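You operate a simulated robot arm through the tools that you are given. There is no shell and no other tool. Be economical: measure what you need, move in short steps, check, and stop when the job is done.

You run a simulated two-armed robot. Do the job below in one go: nothing can be reset, and whatever is moved stays where it is left.

Task
Wipe the tea tray and carry the tea tin to the green sideboard.
Fine: ring off first; tin on the tray, which goes level in both hands; the wiping block ends on the table. Set down upright: wiping block. What is to be rubbed or washed off counts as gone when no trace of it is left.

Only the result counts: the job must be done as asked and must still hold three seconds after the hand-in. Knocking over, shifting, dropping, spilling or breaking anything else fails it.

Robot
Two 6-joint arms with two-finger parallel grippers on one trunk, on a base that drives. Base frame: it is fixed to the floor where the robot stands at the start and does not move with it; the origin is under the middle of the robot, x ahead of it, y to its left, z up. Units: m, degrees, N and s.
The left shoulder is at the start at [-0.077, 0.177, 0.832], the right one opposite. With the tool pointing down near the work surface each hand reaches from about 0.1 to 0.74 m from the robot's upright axis, wherever it stands, measured 20 degrees to its own side. Places, roughly: green sideboard [2.1, -1.7, 0.8]; kitchen table [0.8, 0.5, 0.8]; tea tray [0.6, 0.6, 0.8]. Payload 1.57 kg a hand.
The tool frame of a hand sits at the grasp point between the pads (the TCP): z along the fingers, y along the line on which they close. The tips reach 0.03 m beyond it. Largest opening 0.08 m; finger width 0.017, thickness 0.012; the body of the gripper, 0.04 by 0.082 m, starts 0.08 m behind the TCP.
Orientation is told as [roll, pitch, yaw] about the base's x, y, z axes, in that order, counted from this pose: with the fingers straight down and closing along the base's y, the tool's x points along the base's -x, its y along +y and its z along -z.

Tools
- The arms move only by the tool arm_command. It takes "left_plan", "right_plan" or both (then of equal length, played together; a hand with none holds still); each is a list of rows, each a list of 7 numbers: the finger opening in m, from 0 to 0.08, then the shift along the tool's x, y, z in m, then the turn, a rotation vector about the tool's x, y, z in degrees. In form: [[jaw, x, y, z, ax, ay, az], ...]. A call has 1 to 20 rows; each row is the pose to reach, as a shift and turn from the pose commanded when the call began, along the tool's axes at that moment. Rows are played at 5 a second. More than 0.05 m and 8.6 degrees between two rows, or a gripper value outside its range, and nothing of the call is played. A pose out of reach is approached as far as the arm can. The call stops where the force on the tool passes 50 N (or 10 N more than at its start, if that is more) or the arm is blocked; 0.2 s more then pass. Each finger travels about 0.072 m/s and halts on what it meets, pressing with about 36 N; the grip force reading is that of the motor and also rises with nothing between the fingers. The clock runs only during rows and for 0.2 s after the last one: add rows that repeat a pose to give the fingers time. The reply holds the time, the measured pose of the TCP, the force on the tool along the base axes, the opening and the grip force, in the units named above and with some noise, with the torque about the TCP (base axes, N m) and any sound that the robot's microphone picked up, and new pictures: "show" is both (left out), scene, wrist or none (wrist: the cameras of the hands that moved).
- Cameras (640 x 400 px; columns grow to the right, rows downward): "scene" is now at [0.0171, 0.0416, 1.5601]; the picture's right is [0.56, -0.83, 0.00], its down [-0.67, -0.44, -0.60] and it looks along [0.50, 0.33, -0.80] (base axes); focal length 282 px, centre (320, 200). "left" rides on the left gripper at [0.072, 0.007, -0.122] in its tool frame; the picture's right is [-0.09, 1.00, 0.00], its down [-0.84, -0.08, -0.54] and it looks along [-0.54, -0.05, 0.84] (tool axes); focal length 238 px, centre (320, 200). "right" rides on the right gripper at [0.072, -0.007, -0.122] in its tool frame; the picture's right is [0.09, 1.00, 0.00], its down [-0.84, 0.08, -0.54] and it looks along [-0.54, 0.05, 0.84] (tool axes); focal length 238 px, centre (320, 200). There is no depth. A picture from a camera that has moved, and an enlarged one, comes with that camera's place and axes in the base frame and with its lens. The place of the scene camera against the robot may be out by one fixed shift of up to 0.012 m in any direction.
- lift_body(by): slides the trunk up (or, below 0, down) by that many m; the arms and the scene camera ride with it, the base frame stays. It gives what a move gives, with no picture.
- base_move(legs): drives the robot by 1 to 6 legs, each [ahead, left, turn to the left] in m, m and degrees, along the robot's own axes; the way and the turn of a leg run together, so that a leg with both is an arc; at most 1.5 m and 180 degrees a leg. The arms and the cameras ride along, it lands a little off, and it stops where it bumps. It gives what a move gives, and a new picture of the scene camera.
- aim_head(pan, tilt): turns the head with the scene camera to pan (to the left, within 143 degrees either way) and tilt (down, from -29 to 69), counted from straight ahead of the robot. It gives what a move gives, and a new picture of the scene camera.
- close_up(camera, box): a new picture of the part [left, top, right, bottom] of that camera's present view, enlarged. The clock stands still meanwhile.
- hand_in(): hands the job in; it is judged then, once.

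Go step by step. Nothing tells you exact positions but the pictures and the camera data: compare them with the known pose of the tool, close in by small moves and look again before you grip or let go. The budget is 120 turns and 260 pictures, counting those below and the enlarged ones. Unless the task says otherwise, let go and move clear before handing in, and close with one line.

The tools are called as name(argument=value, ...) on one line, values as JSON. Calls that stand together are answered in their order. arm_command: Moves the arms, as the interface text tells. Its arguments: {"type":"object","properties":{"left_plan":{"type":"array","items":{"type":"array","items":{"type":"number"}}},"right_plan":{"type":"array","items":{"type":"array","items":{"type":"number"}}},"show":{"type":"string","enum":["both","scene","wrist","none"]}},"required":[]} The other tools are called the same way: lift_body (by) slides the trunk up or down; base_move (legs) drives the base; aim_head (pan, tilt) turns the head that bears the scene camera; close_up (camera, box) takes an enlarged picture of a part of a camera's view; hand_in () hands the job in.

At the start:

```text
clock: 0.0
left_eef_pos: [0.3544, 0.4779, 1.0485]
left_tcp_rot: [-0.1, 0.0, 0.0]
left_contact_force: [1.0, -0.3, 0.4]
left_wrist_torque: [-0.01, 0.01, -0.01]
left_width: 0.0799
left_finger_force: 0.0
right_eef_pos: [0.4137, 0.0269, 1.1302]
right_tcp_rot: [0.0, 0.0, 0.1]
right_contact_force: [0.2, -0.5, 0.1]
right_wrist_torque: [0.02, 0.01, -0.01]
right_width: 0.0801
right_finger_force: 0.0
trunk travel left (down, up): [-0.275, 0.053]
robot x, y, heading: [-0.0014, 0.0013, 0.4]
head pan, tilt: [33.7, 53.2]
```

scene: 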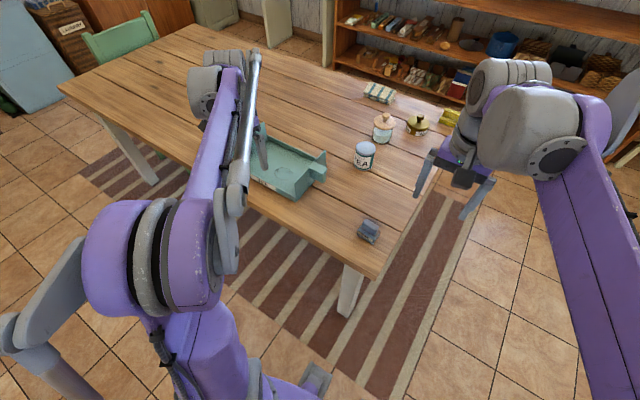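
right: 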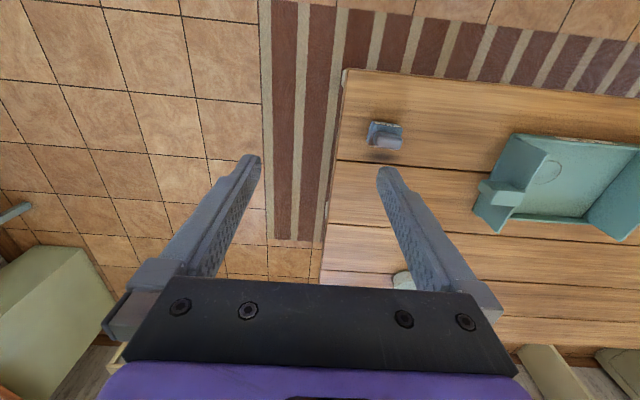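
left: 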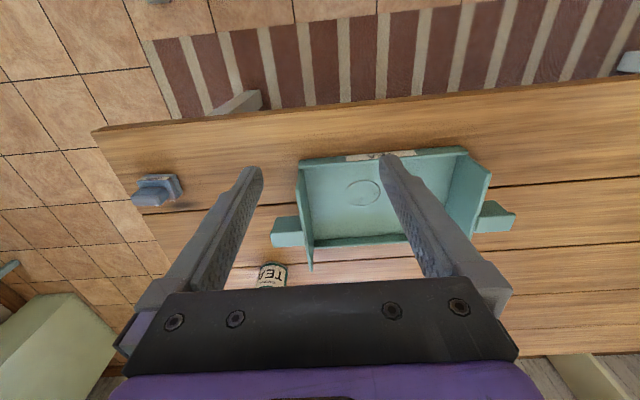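

The tray, the tea tin and the blue wiping block are on the table in front of me, with the block at about [0.475, 0.168]. I'll look closer before moving.

close_up(camera="left", box=[260, 130, 530, 300])

close_up(camera="left", box=[100, 140, 260, 240])

close_up(camera="right", box=[320, 90, 640, 290])

close_up(camera="scene", box=[240, 70, 480, 250])

```text
2.35 times, centred on (395, 215) of left
camera zoom: at [0.2838, 0.4845, 1.1697], right [0.09, 1.0, 0.0], down [0.84, -0.08, 0.54], along [0.54, -0.05, -0.84], focal length 561 px, centre (144, 165)
```

zoom: 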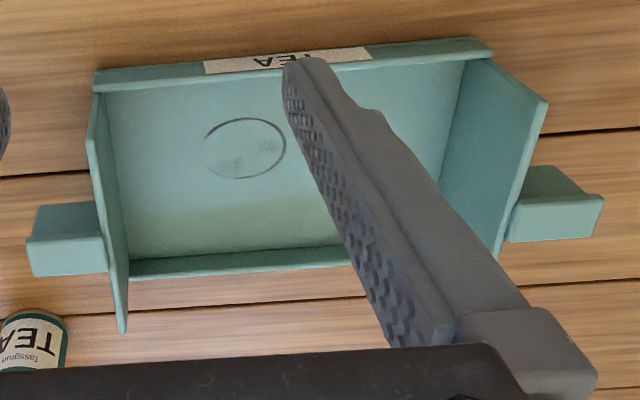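

```text
4.00 times, centred on (180, 190) of left
camera zoom: at [0.2838, 0.4845, 1.1697], right [0.09, 1.0, 0.0], down [0.84, -0.08, 0.54], along [0.54, -0.05, -0.84], focal length 953 px, centre (880, 240)
```

zoom: 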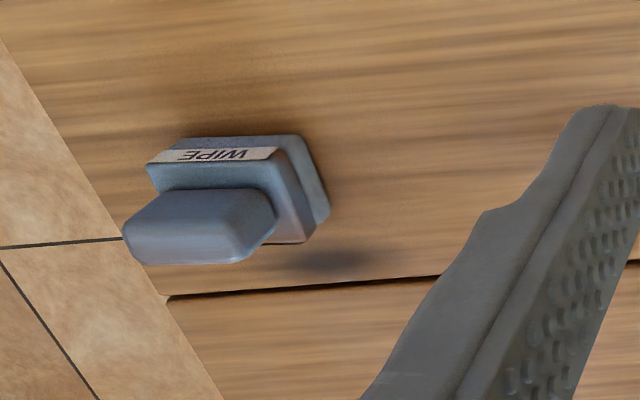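

```text
2.00 times, centred on (480, 190) of right
camera zoom: at [0.3397, 0.0209, 1.2536], right [-0.09, 1.0, 0.0], down [0.84, 0.08, 0.54], along [0.54, 0.05, -0.84], focal length 477 px, centre (0, 220)
```

zoom: 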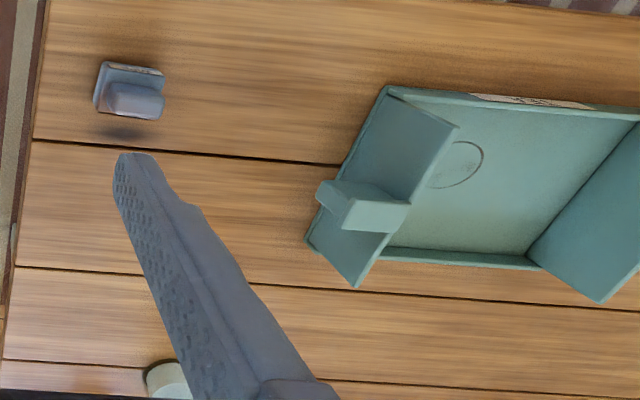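

```text
2.22 times, centred on (360, 160) of scene
camera zoom: at [0.0171, 0.0416, 1.5601], right [0.56, -0.83, 0.0], down [-0.67, -0.44, -0.6], along [0.5, 0.33, -0.8], focal length 626 px, centre (231, 289)
```

zoom: 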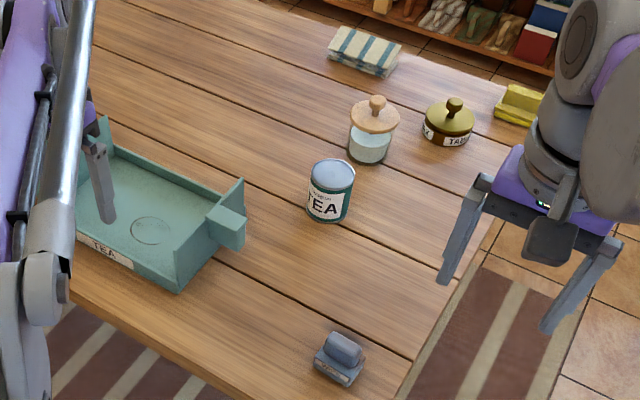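

The ring is on the tray floor at about [0.526, 0.545, 0.78], and the tray lies along the axes. I'll bring the left hand over the block turned by -90 degrees and move the right hand clear.

arm_command(left_plan=[[0.08, -0.011, -0.028, 0.0108, 0, 0, 8.18], [0.08, -0.022, -0.056, 0.0215, 0, 0, 16.36], [0.08, -0.033, -0.085, 0.032, 0, 0, 24.5], [0.08, -0.044, -0.113, 0.043, 0, 0, 32.7], [0.08, -0.055, -0.141, 0.054, 0, 0, 40.9], [0.08, -0.066, -0.169, 0.0646, 0, 0, 49.1], [0.08, -0.077, -0.197, 0.0754, 0, 0, 57.3], [0.08, -0.088, -0.225, 0.086, 0, 0, 65.4], [0.08, -0.099, -0.254, 0.097, 0, 0, 73.6], [0.08, -0.11, -0.282, 0.1077, 0, 0, 81.8], [0.08, -0.121, -0.31, 0.1185, 0, 0, 90], [0.08, -0.121, -0.31, 0.1185, 0, 0, 90]], right_plan=[[0.08, 0.01, -0.04, 0, 0, 0, 0], [0.08, 0.02, -0.08, 0, 0, 0, 0], [0.08, 0.03, -0.12, 0, 0, 0, 0], [0.08, 0.04, -0.16, 0, 0, 0, 0], [0.08, 0.05, -0.2, 0, 0, 0, 0], [0.08, 0.05, -0.2, 0, 0, 0, 0], [0.08, 0.05, -0.2, 0, 0, 0, 0], [0.08, 0.05, -0.2, 0, 0, 0, 0], [0.08, 0.05, -0.2, 0, 0, 0, 0], [0.08, 0.05, -0.2, 0, 0, 0, 0], [0.08, 0.05, -0.2, 0, 0, 0, 0], [0.08, 0.05, -0.2, 0, 0, 0, 0]])

```text
clock: 2.6
left_eef_pos: [0.4758, 0.1684, 0.9284]
left_tcp_rot: [0.0, 0.0, -90.0]
left_contact_force: [-0.6, 0.3, -0.6]
left_wrist_torque: [0.0, -0.02, 0.02]
left_width: 0.0798
left_finger_force: 0.0
right_eef_pos: [0.3632, -0.1732, 1.1317]
right_tcp_rot: [0.0, -0.1, 0.0]
right_contact_force: [0.4, -0.1, -0.3]
right_wrist_torque: [0.01, 0.03, 0.03]
right_width: 0.0801
right_finger_force: 0.1
trunk travel left (down, up): [-0.275, 0.053]
robot x, y, heading: [0.0004, -0.0008, 0.1]
head pan, tilt: [33.7, 53.2]
camera scene: at [0.0167, 0.042, 1.5601], right [0.56, -0.83, 0.0], down [-0.67, -0.44, -0.6], along [0.5, 0.33, -0.8], focal length 282 px, centre (320, 200)
camera right: at [0.2899, -0.1792, 1.2537], right [-0.09, 1.0, 0.0], down [0.84, 0.08, 0.54], along [0.54, 0.05, -0.84], focal length 238 px, centre (320, 200)
camera left: at [0.4837, 0.2401, 1.0509], right [1.0, -0.09, 0.0], down [-0.08, -0.84, 0.54], along [-0.05, -0.54, -0.84], focal length 238 px, centre (320, 200)
```

scene: 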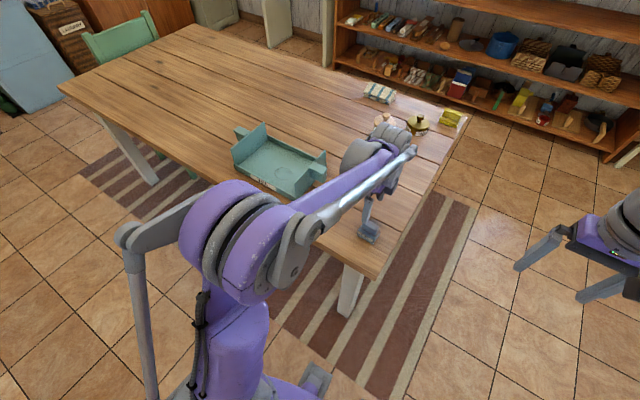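
right: 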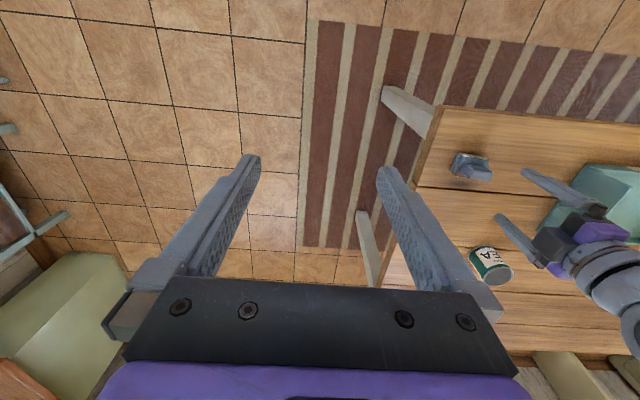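
left: 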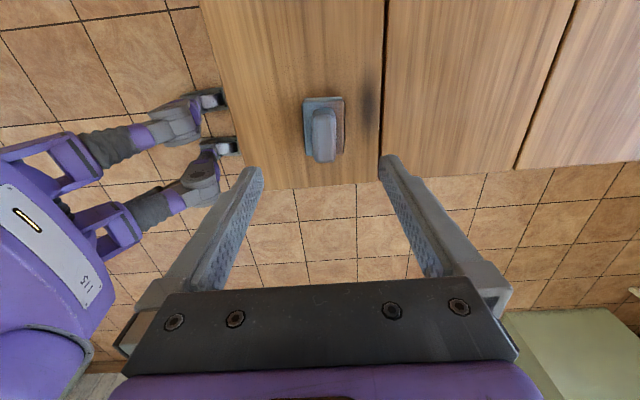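

The block sits directly below the left hand with its knob running along y, so the fingers will straddle it along x. I'll look closer to get its heights.

close_up(camera="left", box=[270, 80, 380, 180])

close_up(camera="right", box=[440, 130, 640, 255])

close_up(camera="scene", box=[220, 110, 420, 260])

```text
4.00 times, centred on (325, 130) of left
camera zoom: at [0.4837, 0.2401, 1.0509], right [1.0, -0.09, 0.0], down [-0.08, -0.84, 0.54], along [-0.05, -0.54, -0.84], focal length 953 px, centre (300, 480)
```

zoom: 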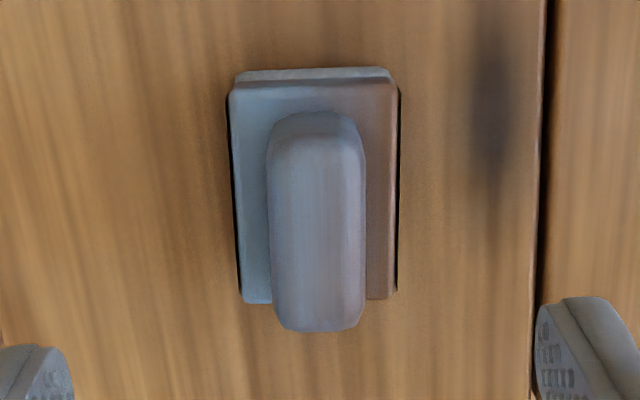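

```text
3.20 times, centred on (540, 192) of right
camera zoom: at [0.2899, -0.1792, 1.2537], right [-0.09, 1.0, 0.0], down [0.84, 0.08, 0.54], along [0.54, 0.05, -0.84], focal length 763 px, centre (-384, 224)
```

zoom: 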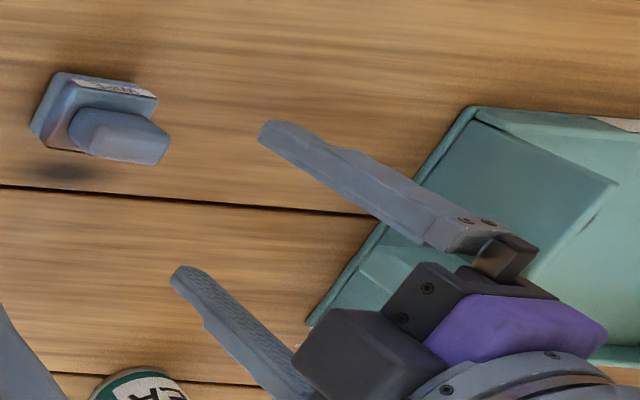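

```text
2.67 times, centred on (320, 185) of scene
camera zoom: at [0.0167, 0.042, 1.5601], right [0.56, -0.83, 0.0], down [-0.67, -0.44, -0.6], along [0.5, 0.33, -0.8], focal length 751 px, centre (320, 240)
```

zoom: 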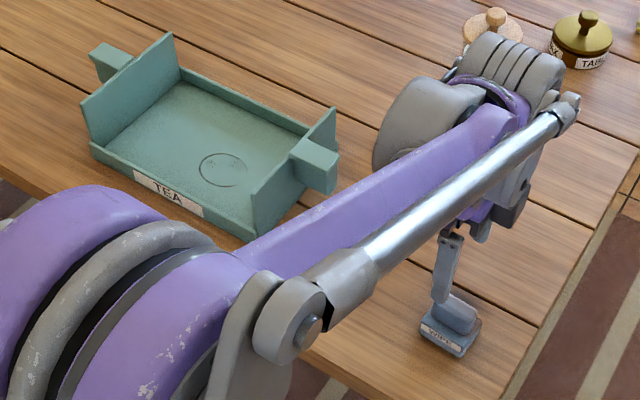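

The knob centre is near [0.480, 0.163]; it is about 25 mm wide. I'll centre over it and descend partway.

arm_command(left_plan=[[0.06, -0.0045, 0.0045, 0.04, 0, 0, 0], [0.06, -0.0045, 0.0045, 0.083, 0, 0, 0], [0.06, -0.0045, 0.0045, 0.083, 0, 0, 0]], show="wrist")

close_up(camera="right", box=[430, 110, 590, 210])

close_up(camera="scene", box=[320, 180, 420, 260])

```text
clock: 3.4
left_eef_pos: [0.4803, 0.1645, 0.8468]
left_tcp_rot: [0.0, -0.1, -90.0]
left_contact_force: [1.1, 0.2, -0.4]
left_wrist_torque: [0.01, 0.0, 0.0]
left_width: 0.0604
left_finger_force: 0.0
right_eef_pos: [0.3638, -0.1742, 1.1305]
right_tcp_rot: [0.0, 0.0, 0.0]
right_contact_force: [-0.4, -0.2, 0.3]
right_wrist_torque: [0.03, -0.03, -0.01]
right_width: 0.0796
right_finger_force: 0.0
trunk travel left (down, up): [-0.275, 0.053]
robot x, y, heading: [-0.0003, 0.0007, -0.1]
head pan, tilt: [33.7, 53.2]
camera left: at [0.4882, 0.2353, 0.9683], right [1.0, -0.09, 0.0], down [-0.08, -0.84, 0.54], along [-0.05, -0.54, -0.84], focal length 238 px, centre (320, 200)
```

left: 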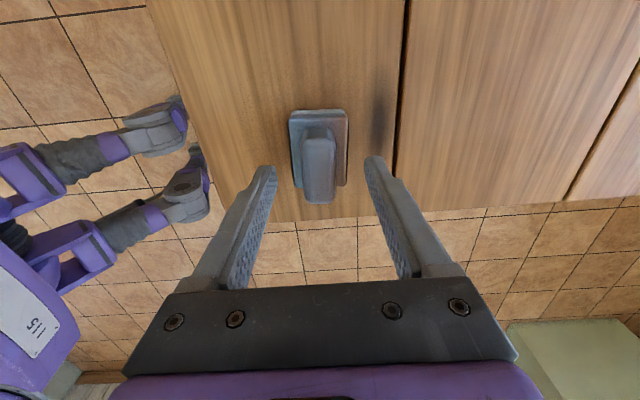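

```text
4.00 times, centred on (510, 160) of right
camera zoom: at [0.2899, -0.1796, 1.2537], right [-0.09, 1.0, 0.0], down [0.84, 0.08, 0.54], along [0.54, 0.05, -0.84], focal length 953 px, centre (-440, 360)
```

zoom: 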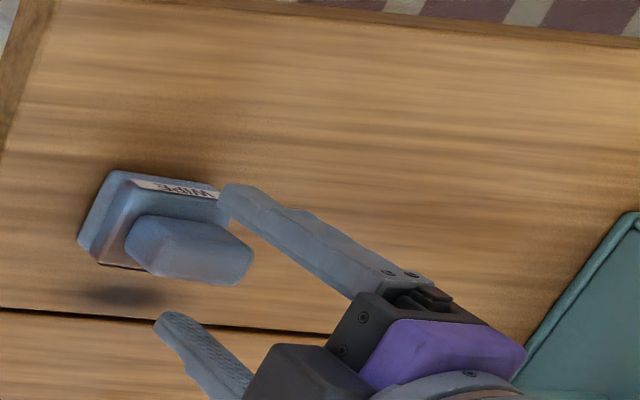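

```text
5.00 times, centred on (370, 220) of scene
camera zoom: at [0.0167, 0.0415, 1.5601], right [0.56, -0.83, 0.0], down [-0.67, -0.44, -0.6], along [0.5, 0.33, -0.8], focal length 1407 px, centre (70, 100)
```

zoom: 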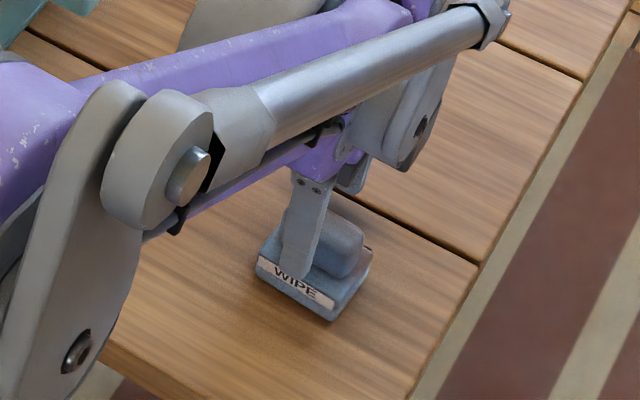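

The knob top is near z 0.81 and the base top near 0.79. I'll descend so the tips come close to the base top.

arm_command(left_plan=[[0.06, -0.002, 0, 0.012, 0, 0, 0], [0.06, -0.002, 0, 0.018, 0, 0, 0], [0.06, -0.002, 0, 0.022, 0, 0, 0], [0.06, -0.002, 0, 0.026, 0, 0, 0]], show="wrist")

close_up(camera="scene", box=[330, 190, 410, 254])

```text
clock: 4.4
left_eef_pos: [0.4807, 0.1624, 0.821]
left_tcp_rot: [0.0, -0.1, -90.0]
left_contact_force: [0.1, 0.1, 0.4]
left_wrist_torque: [0.0, -0.04, 0.0]
left_width: 0.0602
left_finger_force: 0.0
right_eef_pos: [0.3634, -0.1728, 1.1311]
right_tcp_rot: [0.0, 0.0, 0.0]
right_contact_force: [-1.0, 0.1, 0.1]
right_wrist_torque: [-0.01, -0.03, 0.0]
right_width: 0.0799
right_finger_force: 0.0
trunk travel left (down, up): [-0.275, 0.053]
robot x, y, heading: [0.0017, -0.0007, 0.3]
head pan, tilt: [33.7, 53.2]
camera left: at [0.4881, 0.2333, 0.9423], right [1.0, -0.09, 0.0], down [-0.08, -0.84, 0.54], along [-0.05, -0.54, -0.84], focal length 238 px, centre (320, 200)
```

left: 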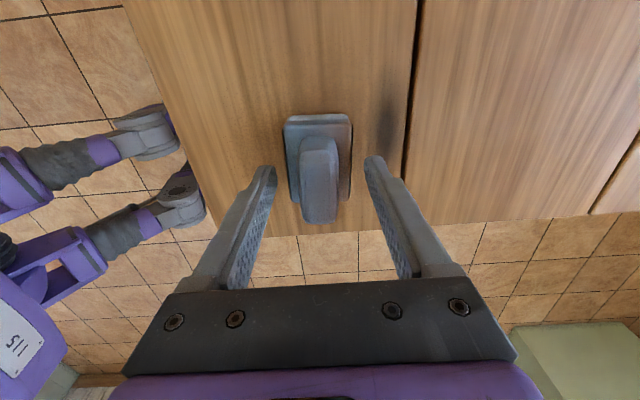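

```text
6.25 times, centred on (370, 222) of scene
camera zoom: at [0.0171, 0.0417, 1.5601], right [0.56, -0.83, 0.0], down [-0.67, -0.44, -0.6], along [0.5, 0.33, -0.8], focal length 1759 px, centre (8, 62)
```

zoom: 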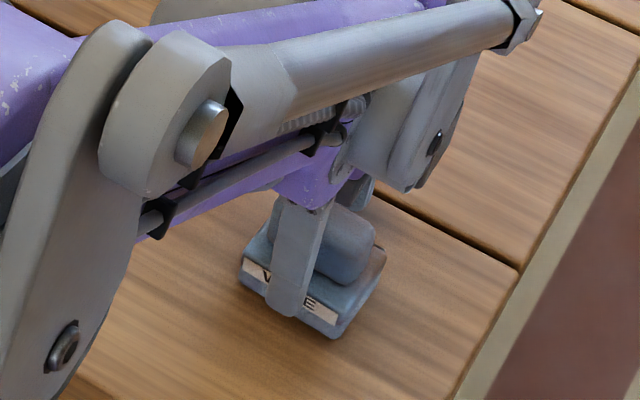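

The tips are just above the base top and centred on the knob. I'll close.

arm_command(left_plan=[[0.04, 0, 0, 0, 0, 0, 0], [0.03, 0, 0, 0, 0, 0, 0], [0.02, 0, 0, 0, 0, 0, 0], [0.01, 0, 0, 0, 0, 0, 0], [0.01, 0, 0, 0, 0, 0, 0]], show="wrist")

close_up(camera="left", box=[260, 100, 380, 230])

```text
clock: 5.6
left_eef_pos: [0.4807, 0.1625, 0.8202]
left_tcp_rot: [0.0, -0.1, -90.0]
left_contact_force: [-0.4, 0.3, 0.3]
left_wrist_torque: [-0.01, 0.01, 0.0]
left_width: 0.0232
left_finger_force: 35.9
right_eef_pos: [0.3629, -0.1723, 1.1307]
right_tcp_rot: [0.0, 0.0, 0.0]
right_contact_force: [0.2, 0.5, 0.2]
right_wrist_torque: [-0.02, 0.01, 0.03]
right_width: 0.0801
right_finger_force: 0.1
trunk travel left (down, up): [-0.275, 0.053]
robot x, y, heading: [-0.0007, -0.0008, 0.1]
head pan, tilt: [33.7, 53.2]
camera left: at [0.4881, 0.2333, 0.9423], right [1.0, -0.09, 0.0], down [-0.08, -0.84, 0.54], along [-0.05, -0.54, -0.84], focal length 238 px, centre (320, 200)
```

left: 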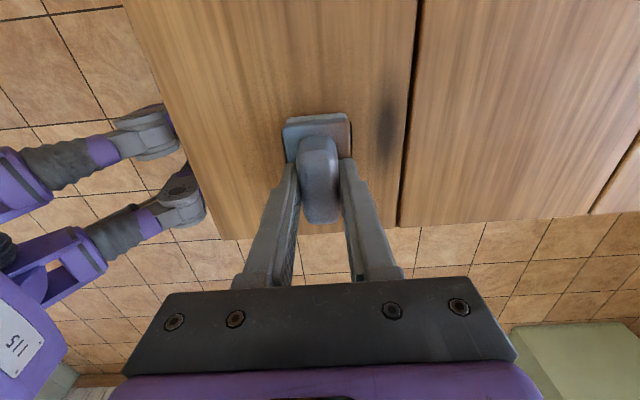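

```text
3.08 times, centred on (320, 165) of left
camera zoom: at [0.4881, 0.2333, 0.9423], right [1.0, -0.09, 0.0], down [-0.08, -0.84, 0.54], along [-0.05, -0.54, -0.84], focal length 733 px, centre (320, 308)
```

zoom: 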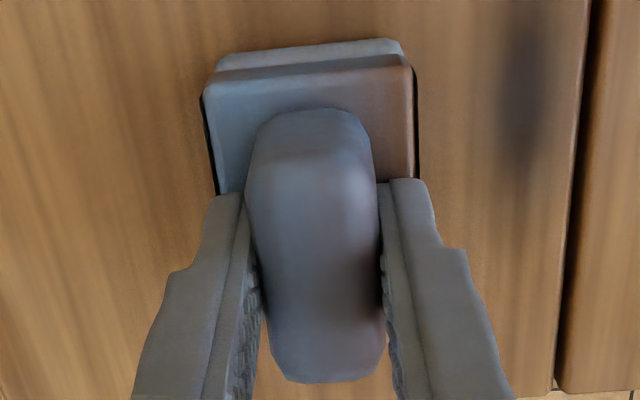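

The knob is gripped firmly. I'll lift and carry the block over the ring.

arm_command(left_plan=[[0.01, 0, 0, -0.03, 0, 0, 0], [0.01, 0, 0, -0.07, 0, 0, 0], [0.01, 0, 0, -0.11, 0, 0, 0], [0.01, 0.04, 0.005, -0.12, 0, 0, 0], [0.01, 0.085, 0.01, -0.12, 0, 0, 0], [0.01, 0.13, 0.015, -0.12, 0, 0, 0], [0.01, 0.175, 0.02, -0.12, 0, 0, 0], [0.01, 0.22, 0.025, -0.12, 0, 0, 0], [0.01, 0.265, 0.03, -0.12, 0, 0, 0], [0.01, 0.31, 0.036, -0.12, 0, 0, 0], [0.01, 0.35, 0.041, -0.12, 0, 0, 0], [0.01, 0.3825, 0.045, -0.12, 0, 0, 0], [0.01, 0.3825, 0.045, -0.12, 0, 0, 0]])

close_up(camera="left", box=[220, 60, 420, 260])

```text
clock: 8.4
left_eef_pos: [0.5252, 0.5447, 0.9405]
left_tcp_rot: [0.0, 0.1, -89.9]
left_contact_force: [-0.5, 0.5, -0.3]
left_wrist_torque: [0.02, -0.01, -0.02]
left_width: 0.0099
left_finger_force: 0.0
right_eef_pos: [0.3623, -0.1741, 1.1309]
right_tcp_rot: [0.1, -0.1, 0.0]
right_contact_force: [-0.5, -0.1, -0.5]
right_wrist_torque: [0.02, -0.02, 0.0]
right_width: 0.08
right_finger_force: 0.1
trunk travel left (down, up): [-0.275, 0.053]
robot x, y, heading: [0.0019, 0.0017, 0.2]
head pan, tilt: [33.7, 53.2]
camera scene: at [0.0169, 0.0409, 1.5601], right [0.56, -0.83, 0.0], down [-0.67, -0.44, -0.6], along [0.5, 0.33, -0.8], focal length 282 px, centre (320, 200)
camera left: at [0.5322, 0.6161, 1.0628], right [1.0, -0.09, 0.0], down [-0.08, -0.84, 0.54], along [-0.05, -0.54, -0.84], focal length 238 px, centre (320, 200)
```

scene: 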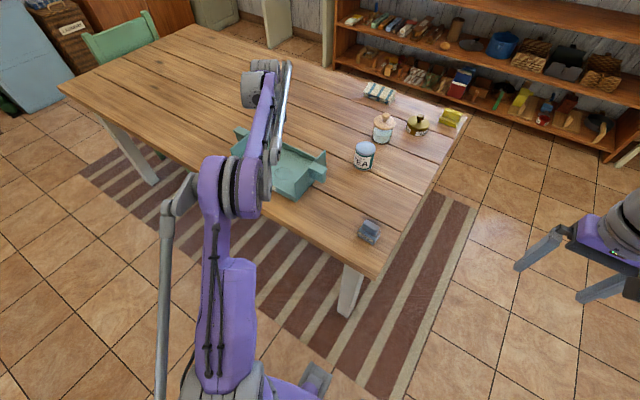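
left: 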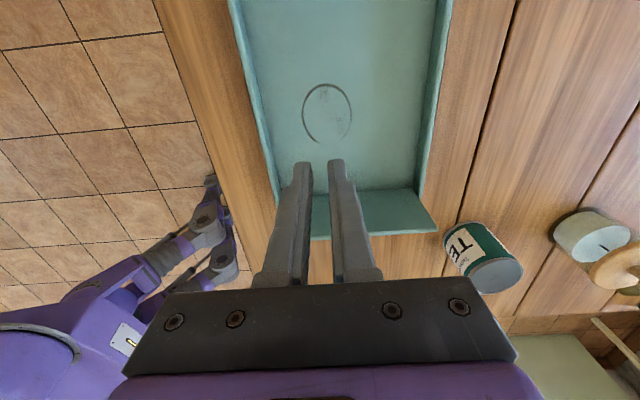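

```text
2.00 times, centred on (320, 160) of left
camera zoom: at [0.5322, 0.6161, 1.0628], right [1.0, -0.09, 0.0], down [-0.08, -0.84, 0.54], along [-0.05, -0.54, -0.84], focal length 477 px, centre (320, 280)
```

zoom: 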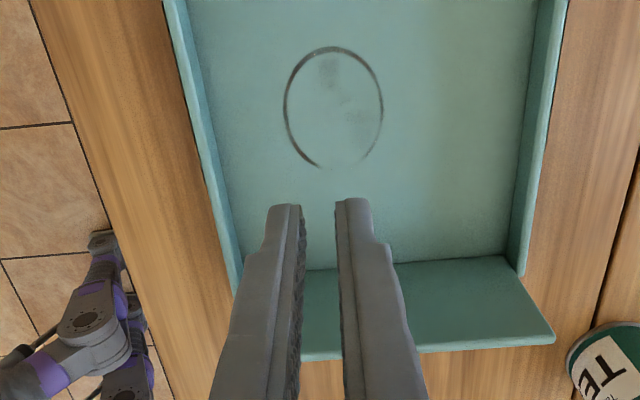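

The block slipped out and still stands upright on the table, so my grip was too shallow. I'll go back and view it from the side to get its true height.

arm_command(left_plan=[[0.03, -0.045, -0.01, 0, 0, 0, 0], [0.06, -0.09, -0.02, 0, 0, 0, 0], [0.06, -0.135, -0.03, 0, 0, 0, 0], [0.06, -0.18, -0.04, 0, 0, 0, 0], [0.06, -0.225, -0.045, 0, 0, 0, 0], [0.06, -0.24, -0.045, 0.04, 0, 0, 0], [0.06, -0.24, -0.045, 0.07, 0, 0, 0], [0.06, -0.24, -0.045, 0.07, 0, 0, 0]])

close_up(camera="left", box=[270, 150, 370, 250])

close_up(camera="scene", box=[330, 190, 410, 254])

close_up(camera="right", box=[430, 120, 530, 200])

```text
clock: 10.2
left_eef_pos: [0.4789, 0.305, 0.8697]
left_tcp_rot: [0.0, 0.0, -90.1]
left_contact_force: [0.7, 0.9, -0.2]
left_wrist_torque: [-0.02, 0.0, 0.04]
left_width: 0.0599
left_finger_force: 0.0
right_eef_pos: [0.3628, -0.1731, 1.1299]
right_tcp_rot: [0.1, 0.0, 0.0]
right_contact_force: [0.0, -0.5, 0.6]
right_wrist_torque: [0.0, 0.0, 0.02]
right_width: 0.0799
right_finger_force: 0.1
trunk travel left (down, up): [-0.275, 0.053]
robot x, y, heading: [-0.0024, -0.0011, 0.1]
head pan, tilt: [33.7, 53.2]
camera scene: at [0.0168, 0.0414, 1.5601], right [0.56, -0.83, 0.0], down [-0.67, -0.44, -0.6], along [0.5, 0.33, -0.8], focal length 282 px, centre (320, 200)
camera left: at [0.4876, 0.3754, 0.9921], right [1.0, -0.09, 0.0], down [-0.08, -0.84, 0.54], along [-0.05, -0.54, -0.84], focal length 238 px, centre (320, 200)
```

scene: 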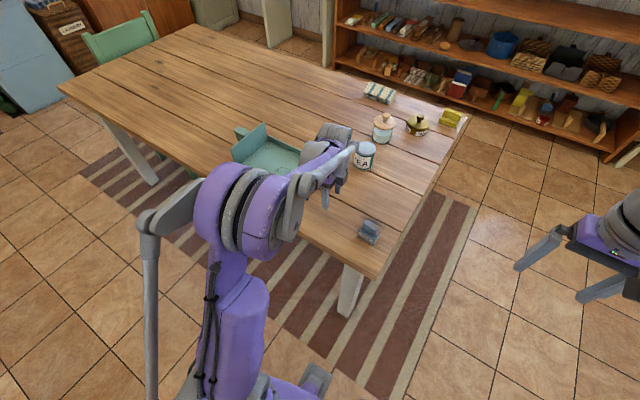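
left: 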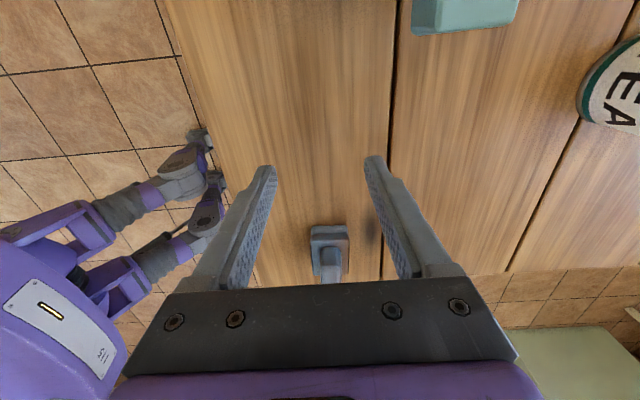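

```text
4.00 times, centred on (320, 200) of left
camera zoom: at [0.4876, 0.3754, 0.9921], right [1.0, -0.09, 0.0], down [-0.08, -0.84, 0.54], along [-0.05, -0.54, -0.84], focal length 953 px, centre (320, 200)
```

zoom: 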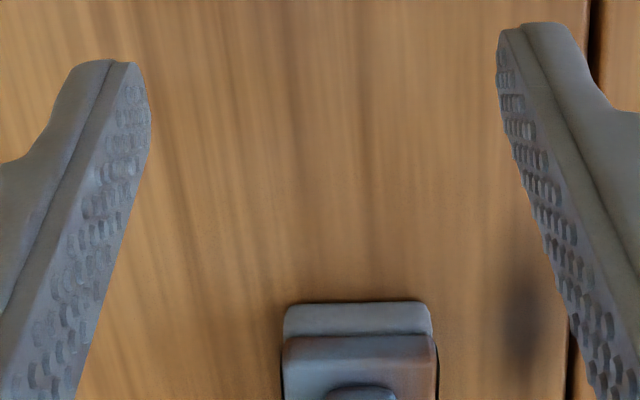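

```text
6.25 times, centred on (370, 222) of scene
camera zoom: at [0.0168, 0.0414, 1.5601], right [0.56, -0.83, 0.0], down [-0.67, -0.44, -0.6], along [0.5, 0.33, -0.8], focal length 1759 px, centre (8, 62)
```

zoom: 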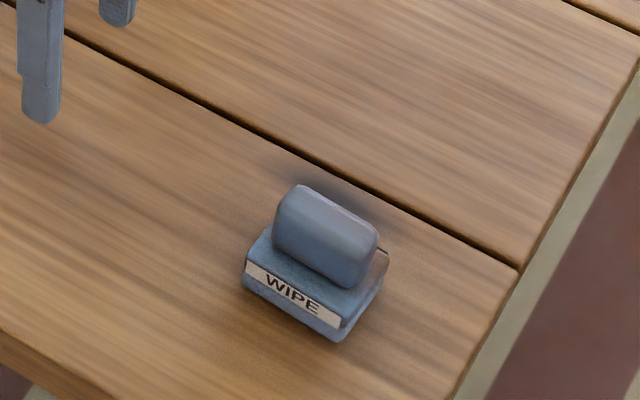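

```text
5.00 times, centred on (480, 160) of right
camera zoom: at [0.29, -0.1796, 1.2536], right [-0.09, 1.0, 0.0], down [0.84, 0.08, 0.54], along [0.54, 0.05, -0.84], focal length 1192 px, centre (-480, 400)
```

zoom: 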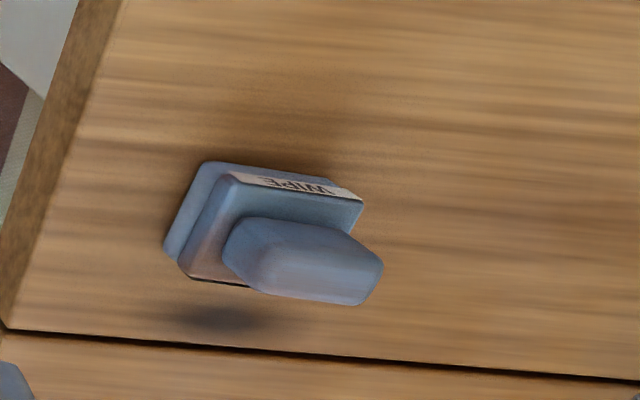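

The base top is near z 0.792 and the knob top near 0.825, so the depth was right and the lift was probably too fast. I'll re-grip and lift slowly, checking as I go.

arm_command(left_plan=[[0.06, -0.045, 0.001, -0.01, 0, 0, 0], [0.06, -0.09, 0.001, -0.01, 0, 0, 0], [0.06, -0.13, 0.001, -0.01, 0, 0, 0], [0.06, -0.1425, 0.001, 0, 0, 0, 0], [0.06, -0.1425, 0.001, 0.03, 0, 0, 0], [0.06, -0.1425, 0.001, 0.044, 0, 0, 0], [0.06, -0.1425, 0.001, 0.05, 0, 0, 0], [0.03, -0.1425, 0.001, 0.05, 0, 0, 0], [0.0, -0.1425, 0.001, 0.05, 0, 0, 0], [0.0, -0.1425, 0.001, 0.05, 0, 0, 0], [0.0, -0.1425, 0.001, 0.05, 0, 0, 0], [0.0, -0.1425, 0.001, 0.05, 0, 0, 0]], show="none")

arm_command(left_plan=[[0.0, 0, 0, -0.002, 0, 0, 0], [0.0, 0, 0, -0.004, 0, 0, 0], [0.0, 0, 0, -0.006, 0, 0, 0], [0.0, 0, 0, -0.008, 0, 0, 0], [0.0, 0, 0, -0.01, 0, 0, 0]], show="wrist")

close_up(camera="right", box=[430, 120, 530, 200])

```text
clock: 12.8
left_eef_pos: [0.481, 0.162, 0.8198]
left_tcp_rot: [-0.1, 0.1, -89.9]
left_contact_force: [-0.5, 1.2, -0.2]
left_wrist_torque: [0.01, -0.03, 0.0]
left_width: 0.0234
left_finger_force: 35.6
right_eef_pos: [0.3638, -0.1741, 1.1307]
right_tcp_rot: [-0.1, 0.1, 0.0]
right_contact_force: [-0.4, -0.9, -0.5]
right_wrist_torque: [0.0, -0.06, 0.0]
right_width: 0.0802
right_finger_force: 0.1
trunk travel left (down, up): [-0.275, 0.053]
robot x, y, heading: [-0.0034, 0.0008, 0.0]
head pan, tilt: [33.7, 53.2]
```

```text
clock: 14.0
left_eef_pos: [0.4815, 0.1619, 0.8295]
left_tcp_rot: [0.1, 0.0, -90.0]
left_contact_force: [0.8, -0.5, -1.3]
left_wrist_torque: [-0.01, 0.04, 0.03]
left_width: 0.0235
left_finger_force: 35.6
right_eef_pos: [0.3633, -0.1727, 1.1311]
right_tcp_rot: [0.0, 0.1, 0.0]
right_contact_force: [0.3, 1.4, 0.1]
right_wrist_torque: [0.0, 0.0, -0.01]
right_width: 0.0802
right_finger_force: 0.0
trunk travel left (down, up): [-0.275, 0.053]
robot x, y, heading: [-0.0018, -0.0048, -0.2]
head pan, tilt: [33.7, 53.2]
camera left: at [0.4891, 0.2334, 0.9522], right [1.0, -0.09, 0.0], down [-0.08, -0.84, 0.54], along [-0.05, -0.54, -0.84], focal length 238 px, centre (320, 200)
```

left: 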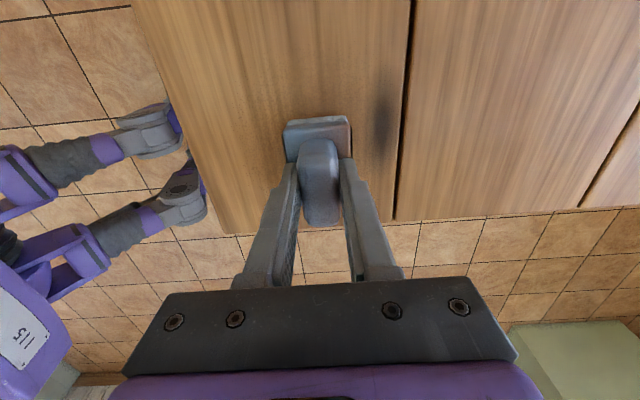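

```text
5.00 times, centred on (480, 160) of right
camera zoom: at [0.2902, -0.1795, 1.2536], right [-0.09, 1.0, 0.0], down [0.84, 0.08, 0.54], along [0.54, 0.05, -0.84], focal length 1192 px, centre (-480, 400)
```

zoom: 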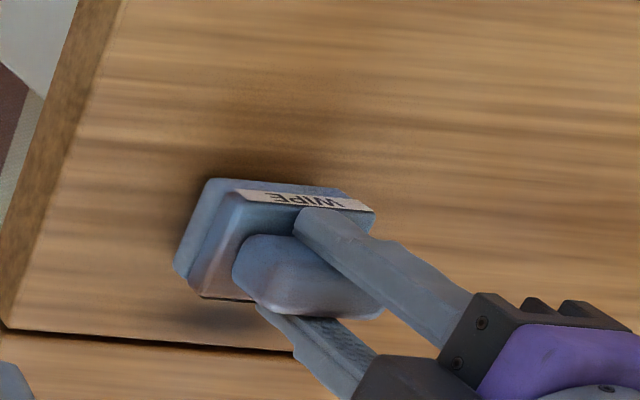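

The block rises with the gripper this time. I'll continue lifting at a gentle pace.

arm_command(left_plan=[[0.0, 0, 0, -0.004, 0, 0, 0], [0.0, 0, 0, -0.01, 0, 0, 0], [0.0, 0, 0, -0.018, 0, 0, 0], [0.0, 0, 0, -0.028, 0, 0, 0], [0.0, 0, 0, -0.04, 0, 0, 0], [0.0, 0, 0, -0.052, 0, 0, 0], [0.0, 0, 0, -0.064, 0, 0, 0], [0.0, 0, 0, -0.076, 0, 0, 0], [0.0, 0, 0, -0.088, 0, 0, 0], [0.0, 0, 0, -0.1, 0, 0, 0], [0.0, 0, 0, -0.108, 0, 0, 0], [0.0, 0, 0, -0.112, 0, 0, 0]], show="wrist")

```text
clock: 16.6
left_eef_pos: [0.4813, 0.163, 0.9416]
left_tcp_rot: [0.1, 0.1, -90.0]
left_contact_force: [-0.5, 0.3, -0.2]
left_wrist_torque: [0.0, -0.02, -0.03]
left_width: 0.0235
left_finger_force: 35.6
right_eef_pos: [0.3639, -0.1731, 1.1315]
right_tcp_rot: [-0.1, 0.1, 0.0]
right_contact_force: [0.0, 0.2, 0.2]
right_wrist_torque: [0.01, 0.01, -0.03]
right_width: 0.0802
right_finger_force: 0.0
trunk travel left (down, up): [-0.275, 0.053]
robot x, y, heading: [-0.0005, 0.0009, 0.1]
head pan, tilt: [33.7, 53.2]
camera left: at [0.4889, 0.2337, 1.0639], right [1.0, -0.09, 0.0], down [-0.08, -0.84, 0.54], along [-0.05, -0.54, -0.84], focal length 238 px, centre (320, 200)
```

left: 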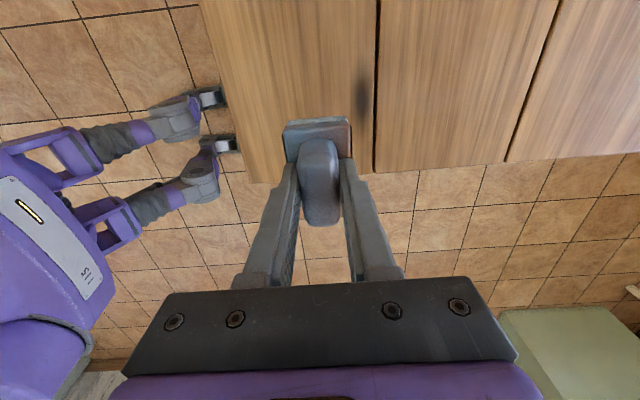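

The block is held. I'll carry it slowly over the ring.

arm_command(left_plan=[[0, 0.005, 0.001, 0, 0, 0, 0], [0, 0.015, 0.002, 0, 0, 0, 0], [0, 0.03, 0.004, 0, 0, 0, 0], [0, 0.05, 0.006, 0, 0, 0, 0], [0, 0.073, 0.009, 0, 0, 0, 0], [0, 0.096, 0.012, 0, 0, 0, 0], [0, 0.119, 0.015, 0, 0, 0, 0], [0, 0.142, 0.018, 0, 0, 0, 0], [0, 0.165, 0.021, 0, 0, 0, 0], [0, 0.188, 0.024, 0, 0, 0, 0], [0, 0.211, 0.027, 0, 0, 0, 0], [0, 0.234, 0.03, 0, 0, 0, 0], [0, 0.257, 0.033, 0, 0, 0, 0], [0, 0.28, 0.036, 0, 0, 0, 0], [0, 0.303, 0.039, 0, 0, 0, 0], [0, 0.326, 0.042, 0, 0, 0, 0], [0, 0.349, 0.045, 0, 0, 0, 0], [0, 0.368, 0.047, 0, 0, 0, 0], [0, 0.38, 0.048, 0, 0, 0, 0], [0, 0.386, 0.048, 0, 0, 0, 0]])

close_up(camera="left", box=[220, 60, 420, 260])

```text
clock: 20.8
left_eef_pos: [0.5289, 0.5476, 0.9436]
left_tcp_rot: [0.0, 0.0, -90.0]
left_contact_force: [-0.1, 0.3, -1.5]
left_wrist_torque: [0.01, 0.01, 0.02]
left_width: 0.0234
left_finger_force: 35.6
right_eef_pos: [0.3636, -0.1734, 1.1312]
right_tcp_rot: [0.0, -0.1, 0.0]
right_contact_force: [-0.1, 0.0, -0.5]
right_wrist_torque: [-0.05, -0.01, -0.01]
right_width: 0.0798
right_finger_force: 0.1
trunk travel left (down, up): [-0.275, 0.053]
robot x, y, heading: [0.0019, 0.0001, 0.1]
head pan, tilt: [33.7, 53.2]
camera scene: at [0.0171, 0.0418, 1.5601], right [0.56, -0.83, 0.0], down [-0.67, -0.44, -0.6], along [0.5, 0.33, -0.8], focal length 282 px, centre (320, 200)
camera left: at [0.5372, 0.6197, 1.0648], right [1.0, -0.09, 0.0], down [-0.08, -0.84, 0.54], along [-0.05, -0.54, -0.84], focal length 238 px, centre (320, 200)
```

scene: 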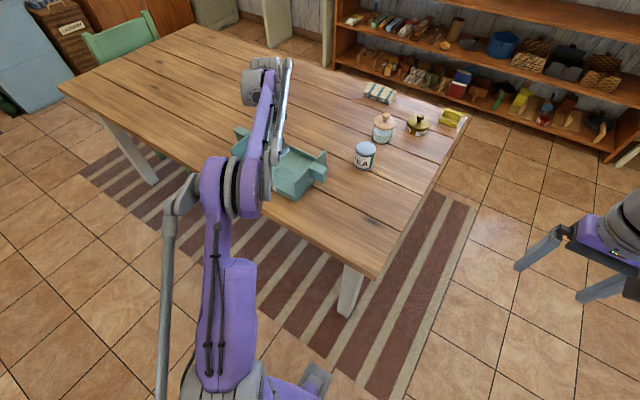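
left: 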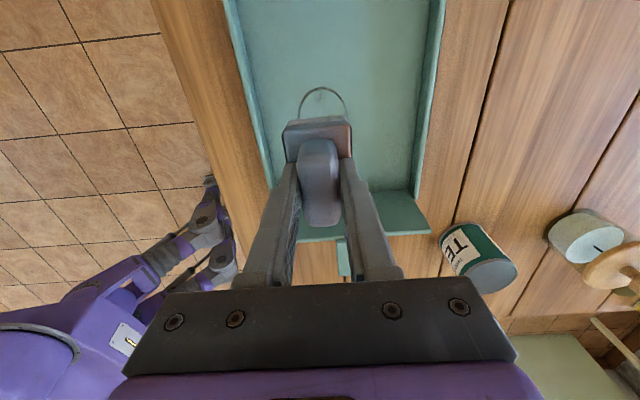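

```text
2.00 times, centred on (320, 160) of left
camera zoom: at [0.5372, 0.6197, 1.0648], right [1.0, -0.09, 0.0], down [-0.08, -0.84, 0.54], along [-0.05, -0.54, -0.84], focal length 477 px, centre (320, 280)
```

zoom: 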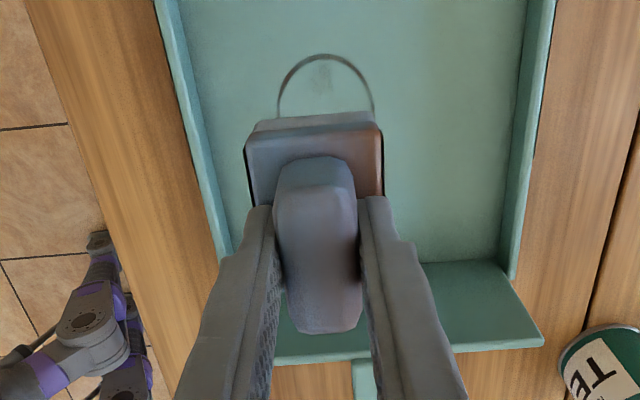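

The block is over the ring. I'll lower toward the tray floor, expecting contact near TCP z 0.83.

arm_command(left_plan=[[0, 0, 0, 0.01, 0, 0, 0], [0, 0, 0, 0.03, 0, 0, 0], [0, 0, 0, 0.05, 0, 0, 0], [0, 0, 0, 0.07, 0, 0, 0], [0, 0, 0, 0.088, 0, 0, 0], [0, 0, 0, 0.098, 0, 0, 0], [0, 0, 0, 0.104, 0, 0, 0], [0, 0, 0, 0.107, 0, 0, 0]], show="wrist")

arm_command(left_plan=[[0, 0, 0, 0.002, 0, 0, 0], [0, 0, 0, 0.004, 0, 0, 0]], show="none")

```text
clock: 22.6
left_eef_pos: [0.5299, 0.5491, 0.8347]
left_tcp_rot: [0.0, 0.0, -90.0]
left_contact_force: [0.3, 0.3, 0.0]
left_wrist_torque: [0.02, 0.01, 0.04]
left_width: 0.0233
left_finger_force: 35.3
right_eef_pos: [0.3629, -0.1739, 1.1306]
right_tcp_rot: [0.0, 0.0, 0.0]
right_contact_force: [-0.4, -0.1, -0.1]
right_wrist_torque: [-0.01, 0.01, 0.03]
right_width: 0.0802
right_finger_force: 0.1
trunk travel left (down, up): [-0.275, 0.053]
robot x, y, heading: [-0.0004, 0.0035, -0.1]
head pan, tilt: [33.7, 53.2]
camera left: at [0.5367, 0.6195, 0.9572], right [1.0, -0.09, 0.0], down [-0.08, -0.84, 0.54], along [-0.05, -0.54, -0.84], focal length 238 px, centre (320, 200)
```

left: 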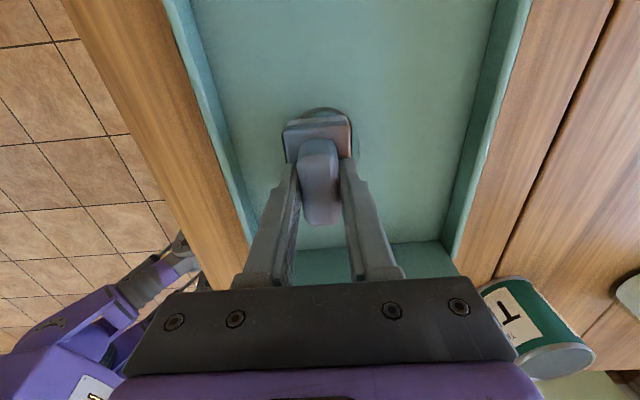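

```text
clock: 23.2
left_eef_pos: [0.5302, 0.5495, 0.8319]
left_tcp_rot: [0.0, 0.0, -90.0]
left_contact_force: [-0.3, -0.4, -0.4]
left_wrist_torque: [-0.02, 0.02, -0.02]
left_width: 0.0235
left_finger_force: 35.5
right_eef_pos: [0.3633, -0.174, 1.1311]
right_tcp_rot: [0.0, 0.0, 0.0]
right_contact_force: [-0.1, 0.1, 0.2]
right_wrist_torque: [0.0, -0.02, 0.02]
right_width: 0.0801
right_finger_force: 0.1
trunk travel left (down, up): [-0.275, 0.053]
robot x, y, heading: [0.0012, -0.0025, -0.0]
head pan, tilt: [33.7, 53.2]
```

No contact yet, so I'll keep going down in small steps.

arm_command(left_plan=[[0, 0, 0, 0.002, 0, 0, 0], [0, 0, 0, 0.003, 0, 0, 0]], show="none")

arm_command(left_plan=[[0, 0, 0, 0.001, 0, 0, 0], [0, 0, 0, 0.002, 0, 0, 0]], show="none")

```text
clock: 23.8
left_eef_pos: [0.5287, 0.5491, 0.8289]
left_tcp_rot: [0.0, 0.0, -90.0]
left_contact_force: [0.1, -1.3, -2.0]
left_wrist_torque: [0.02, 0.01, 0.01]
left_width: 0.0233
left_finger_force: 35.9
right_eef_pos: [0.364, -0.1739, 1.1311]
right_tcp_rot: [0.0, -0.1, 0.0]
right_contact_force: [0.8, 0.2, -0.2]
right_wrist_torque: [0.01, 0.02, -0.02]
right_width: 0.0798
right_finger_force: 0.1
trunk travel left (down, up): [-0.275, 0.053]
robot x, y, heading: [-0.0025, 0.0013, -0.1]
head pan, tilt: [33.7, 53.2]
```

```text
clock: 24.4
left_eef_pos: [0.5305, 0.5494, 0.8275]
left_tcp_rot: [0.1, 0.1, -90.0]
left_contact_force: [4.7, 5.5, 19.7]
left_wrist_torque: [-0.04, -0.03, 0.01]
left_width: 0.0236
left_finger_force: 35.2
right_eef_pos: [0.3614, -0.1746, 1.1325]
right_tcp_rot: [-0.1, -0.1, 0.0]
right_contact_force: [0.0, -0.1, -0.3]
right_wrist_torque: [0.01, 0.01, -0.01]
right_width: 0.0797
right_finger_force: 0.1
trunk travel left (down, up): [-0.275, 0.053]
robot x, y, heading: [-0.0005, 0.0031, -0.0]
head pan, tilt: [33.7, 53.2]
```

I have contact at about 20 N. I'll ease off a little and scrub across the whole ring.

arm_command(left_plan=[[0, 0, 0, -0.0008, 0, 0, 0], [0, 0.015, 0, -0.0008, 0, 0, 0], [0, 0.03, 0.0, -0.0008, 0, 0, 0], [0, 0.03, 0.015, -0.0008, 0, 0, 0], [0, 0.03, 0.03, -0.0008, 0, 0, 0], [0, 0.015, 0.03, -0.0008, 0, 0, 0], [0, 0, 0.03, -0.0008, 0, 0, 0], [0, -0.015, 0.03, -0.0008, 0, 0, 0], [0, -0.03, 0.03, -0.0008, 0, 0, 0], [0, -0.03, 0.015, -0.0008, 0, 0, 0], [0, -0.03, 0, -0.0008, 0, 0, 0], [0, -0.03, -0.015, -0.0008, 0, 0, 0], [0, -0.03, -0.03, -0.0008, 0, 0, 0], [0, -0.015, -0.03, -0.0008, 0, 0, 0], [0, 0, -0.03, -0.0008, 0, 0, 0], [0, 0.015, -0.03, -0.0008, 0, 0, 0], [0, 0.03, -0.03, -0.0008, 0, 0, 0], [0, 0.03, -0.015, -0.0008, 0, 0, 0], [0, 0.03, 0, -0.0008, 0, 0, 0], [0, 0.015, 0, -0.0008, 0, 0, 0]])

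close_up(camera="left", box=[220, 60, 420, 260])

```text
clock: 28.6
left_eef_pos: [0.5276, 0.5638, 0.8273]
left_tcp_rot: [0.0, 0.2, -89.9]
left_contact_force: [0.6, 10.2, 20.4]
left_wrist_torque: [0.22, 0.11, -0.07]
left_width: 0.0237
left_finger_force: 35.8
right_eef_pos: [0.3628, -0.173, 1.1303]
right_tcp_rot: [-0.1, -0.1, 0.0]
right_contact_force: [-0.5, 0.5, -0.2]
right_wrist_torque: [-0.02, 0.01, 0.01]
right_width: 0.0799
right_finger_force: 0.1
trunk travel left (down, up): [-0.275, 0.053]
robot x, y, heading: [-0.001, 0.0017, -0.0]
head pan, tilt: [33.7, 53.2]
camera scene: at [0.0155, 0.0406, 1.5603], right [0.56, -0.83, 0.0], down [-0.67, -0.44, -0.6], along [0.5, 0.33, -0.8], focal length 282 px, centre (320, 200)
camera left: at [0.5355, 0.635, 0.9502], right [1.0, -0.09, 0.0], down [-0.08, -0.84, 0.54], along [-0.05, -0.54, -0.84], focal length 238 px, centre (320, 200)
```

scene: 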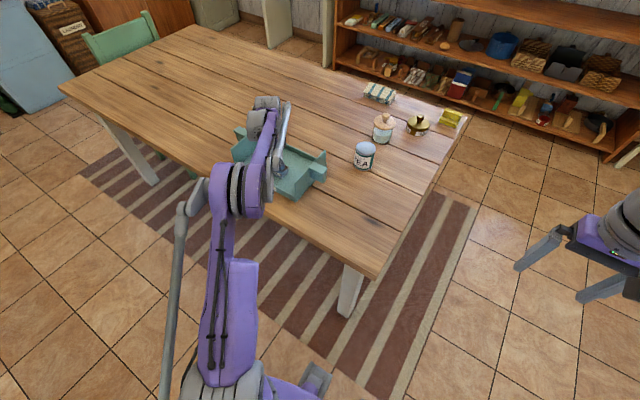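
left: 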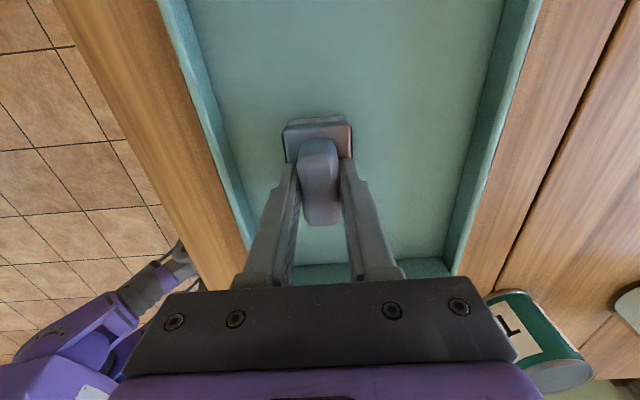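

```text
2.00 times, centred on (320, 160) of left
camera zoom: at [0.5355, 0.635, 0.9502], right [1.0, -0.09, 0.0], down [-0.08, -0.84, 0.54], along [-0.05, -0.54, -0.84], focal length 477 px, centre (320, 280)
```

zoom: 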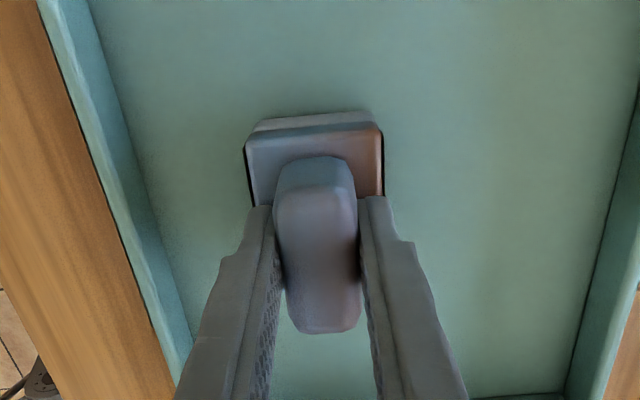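

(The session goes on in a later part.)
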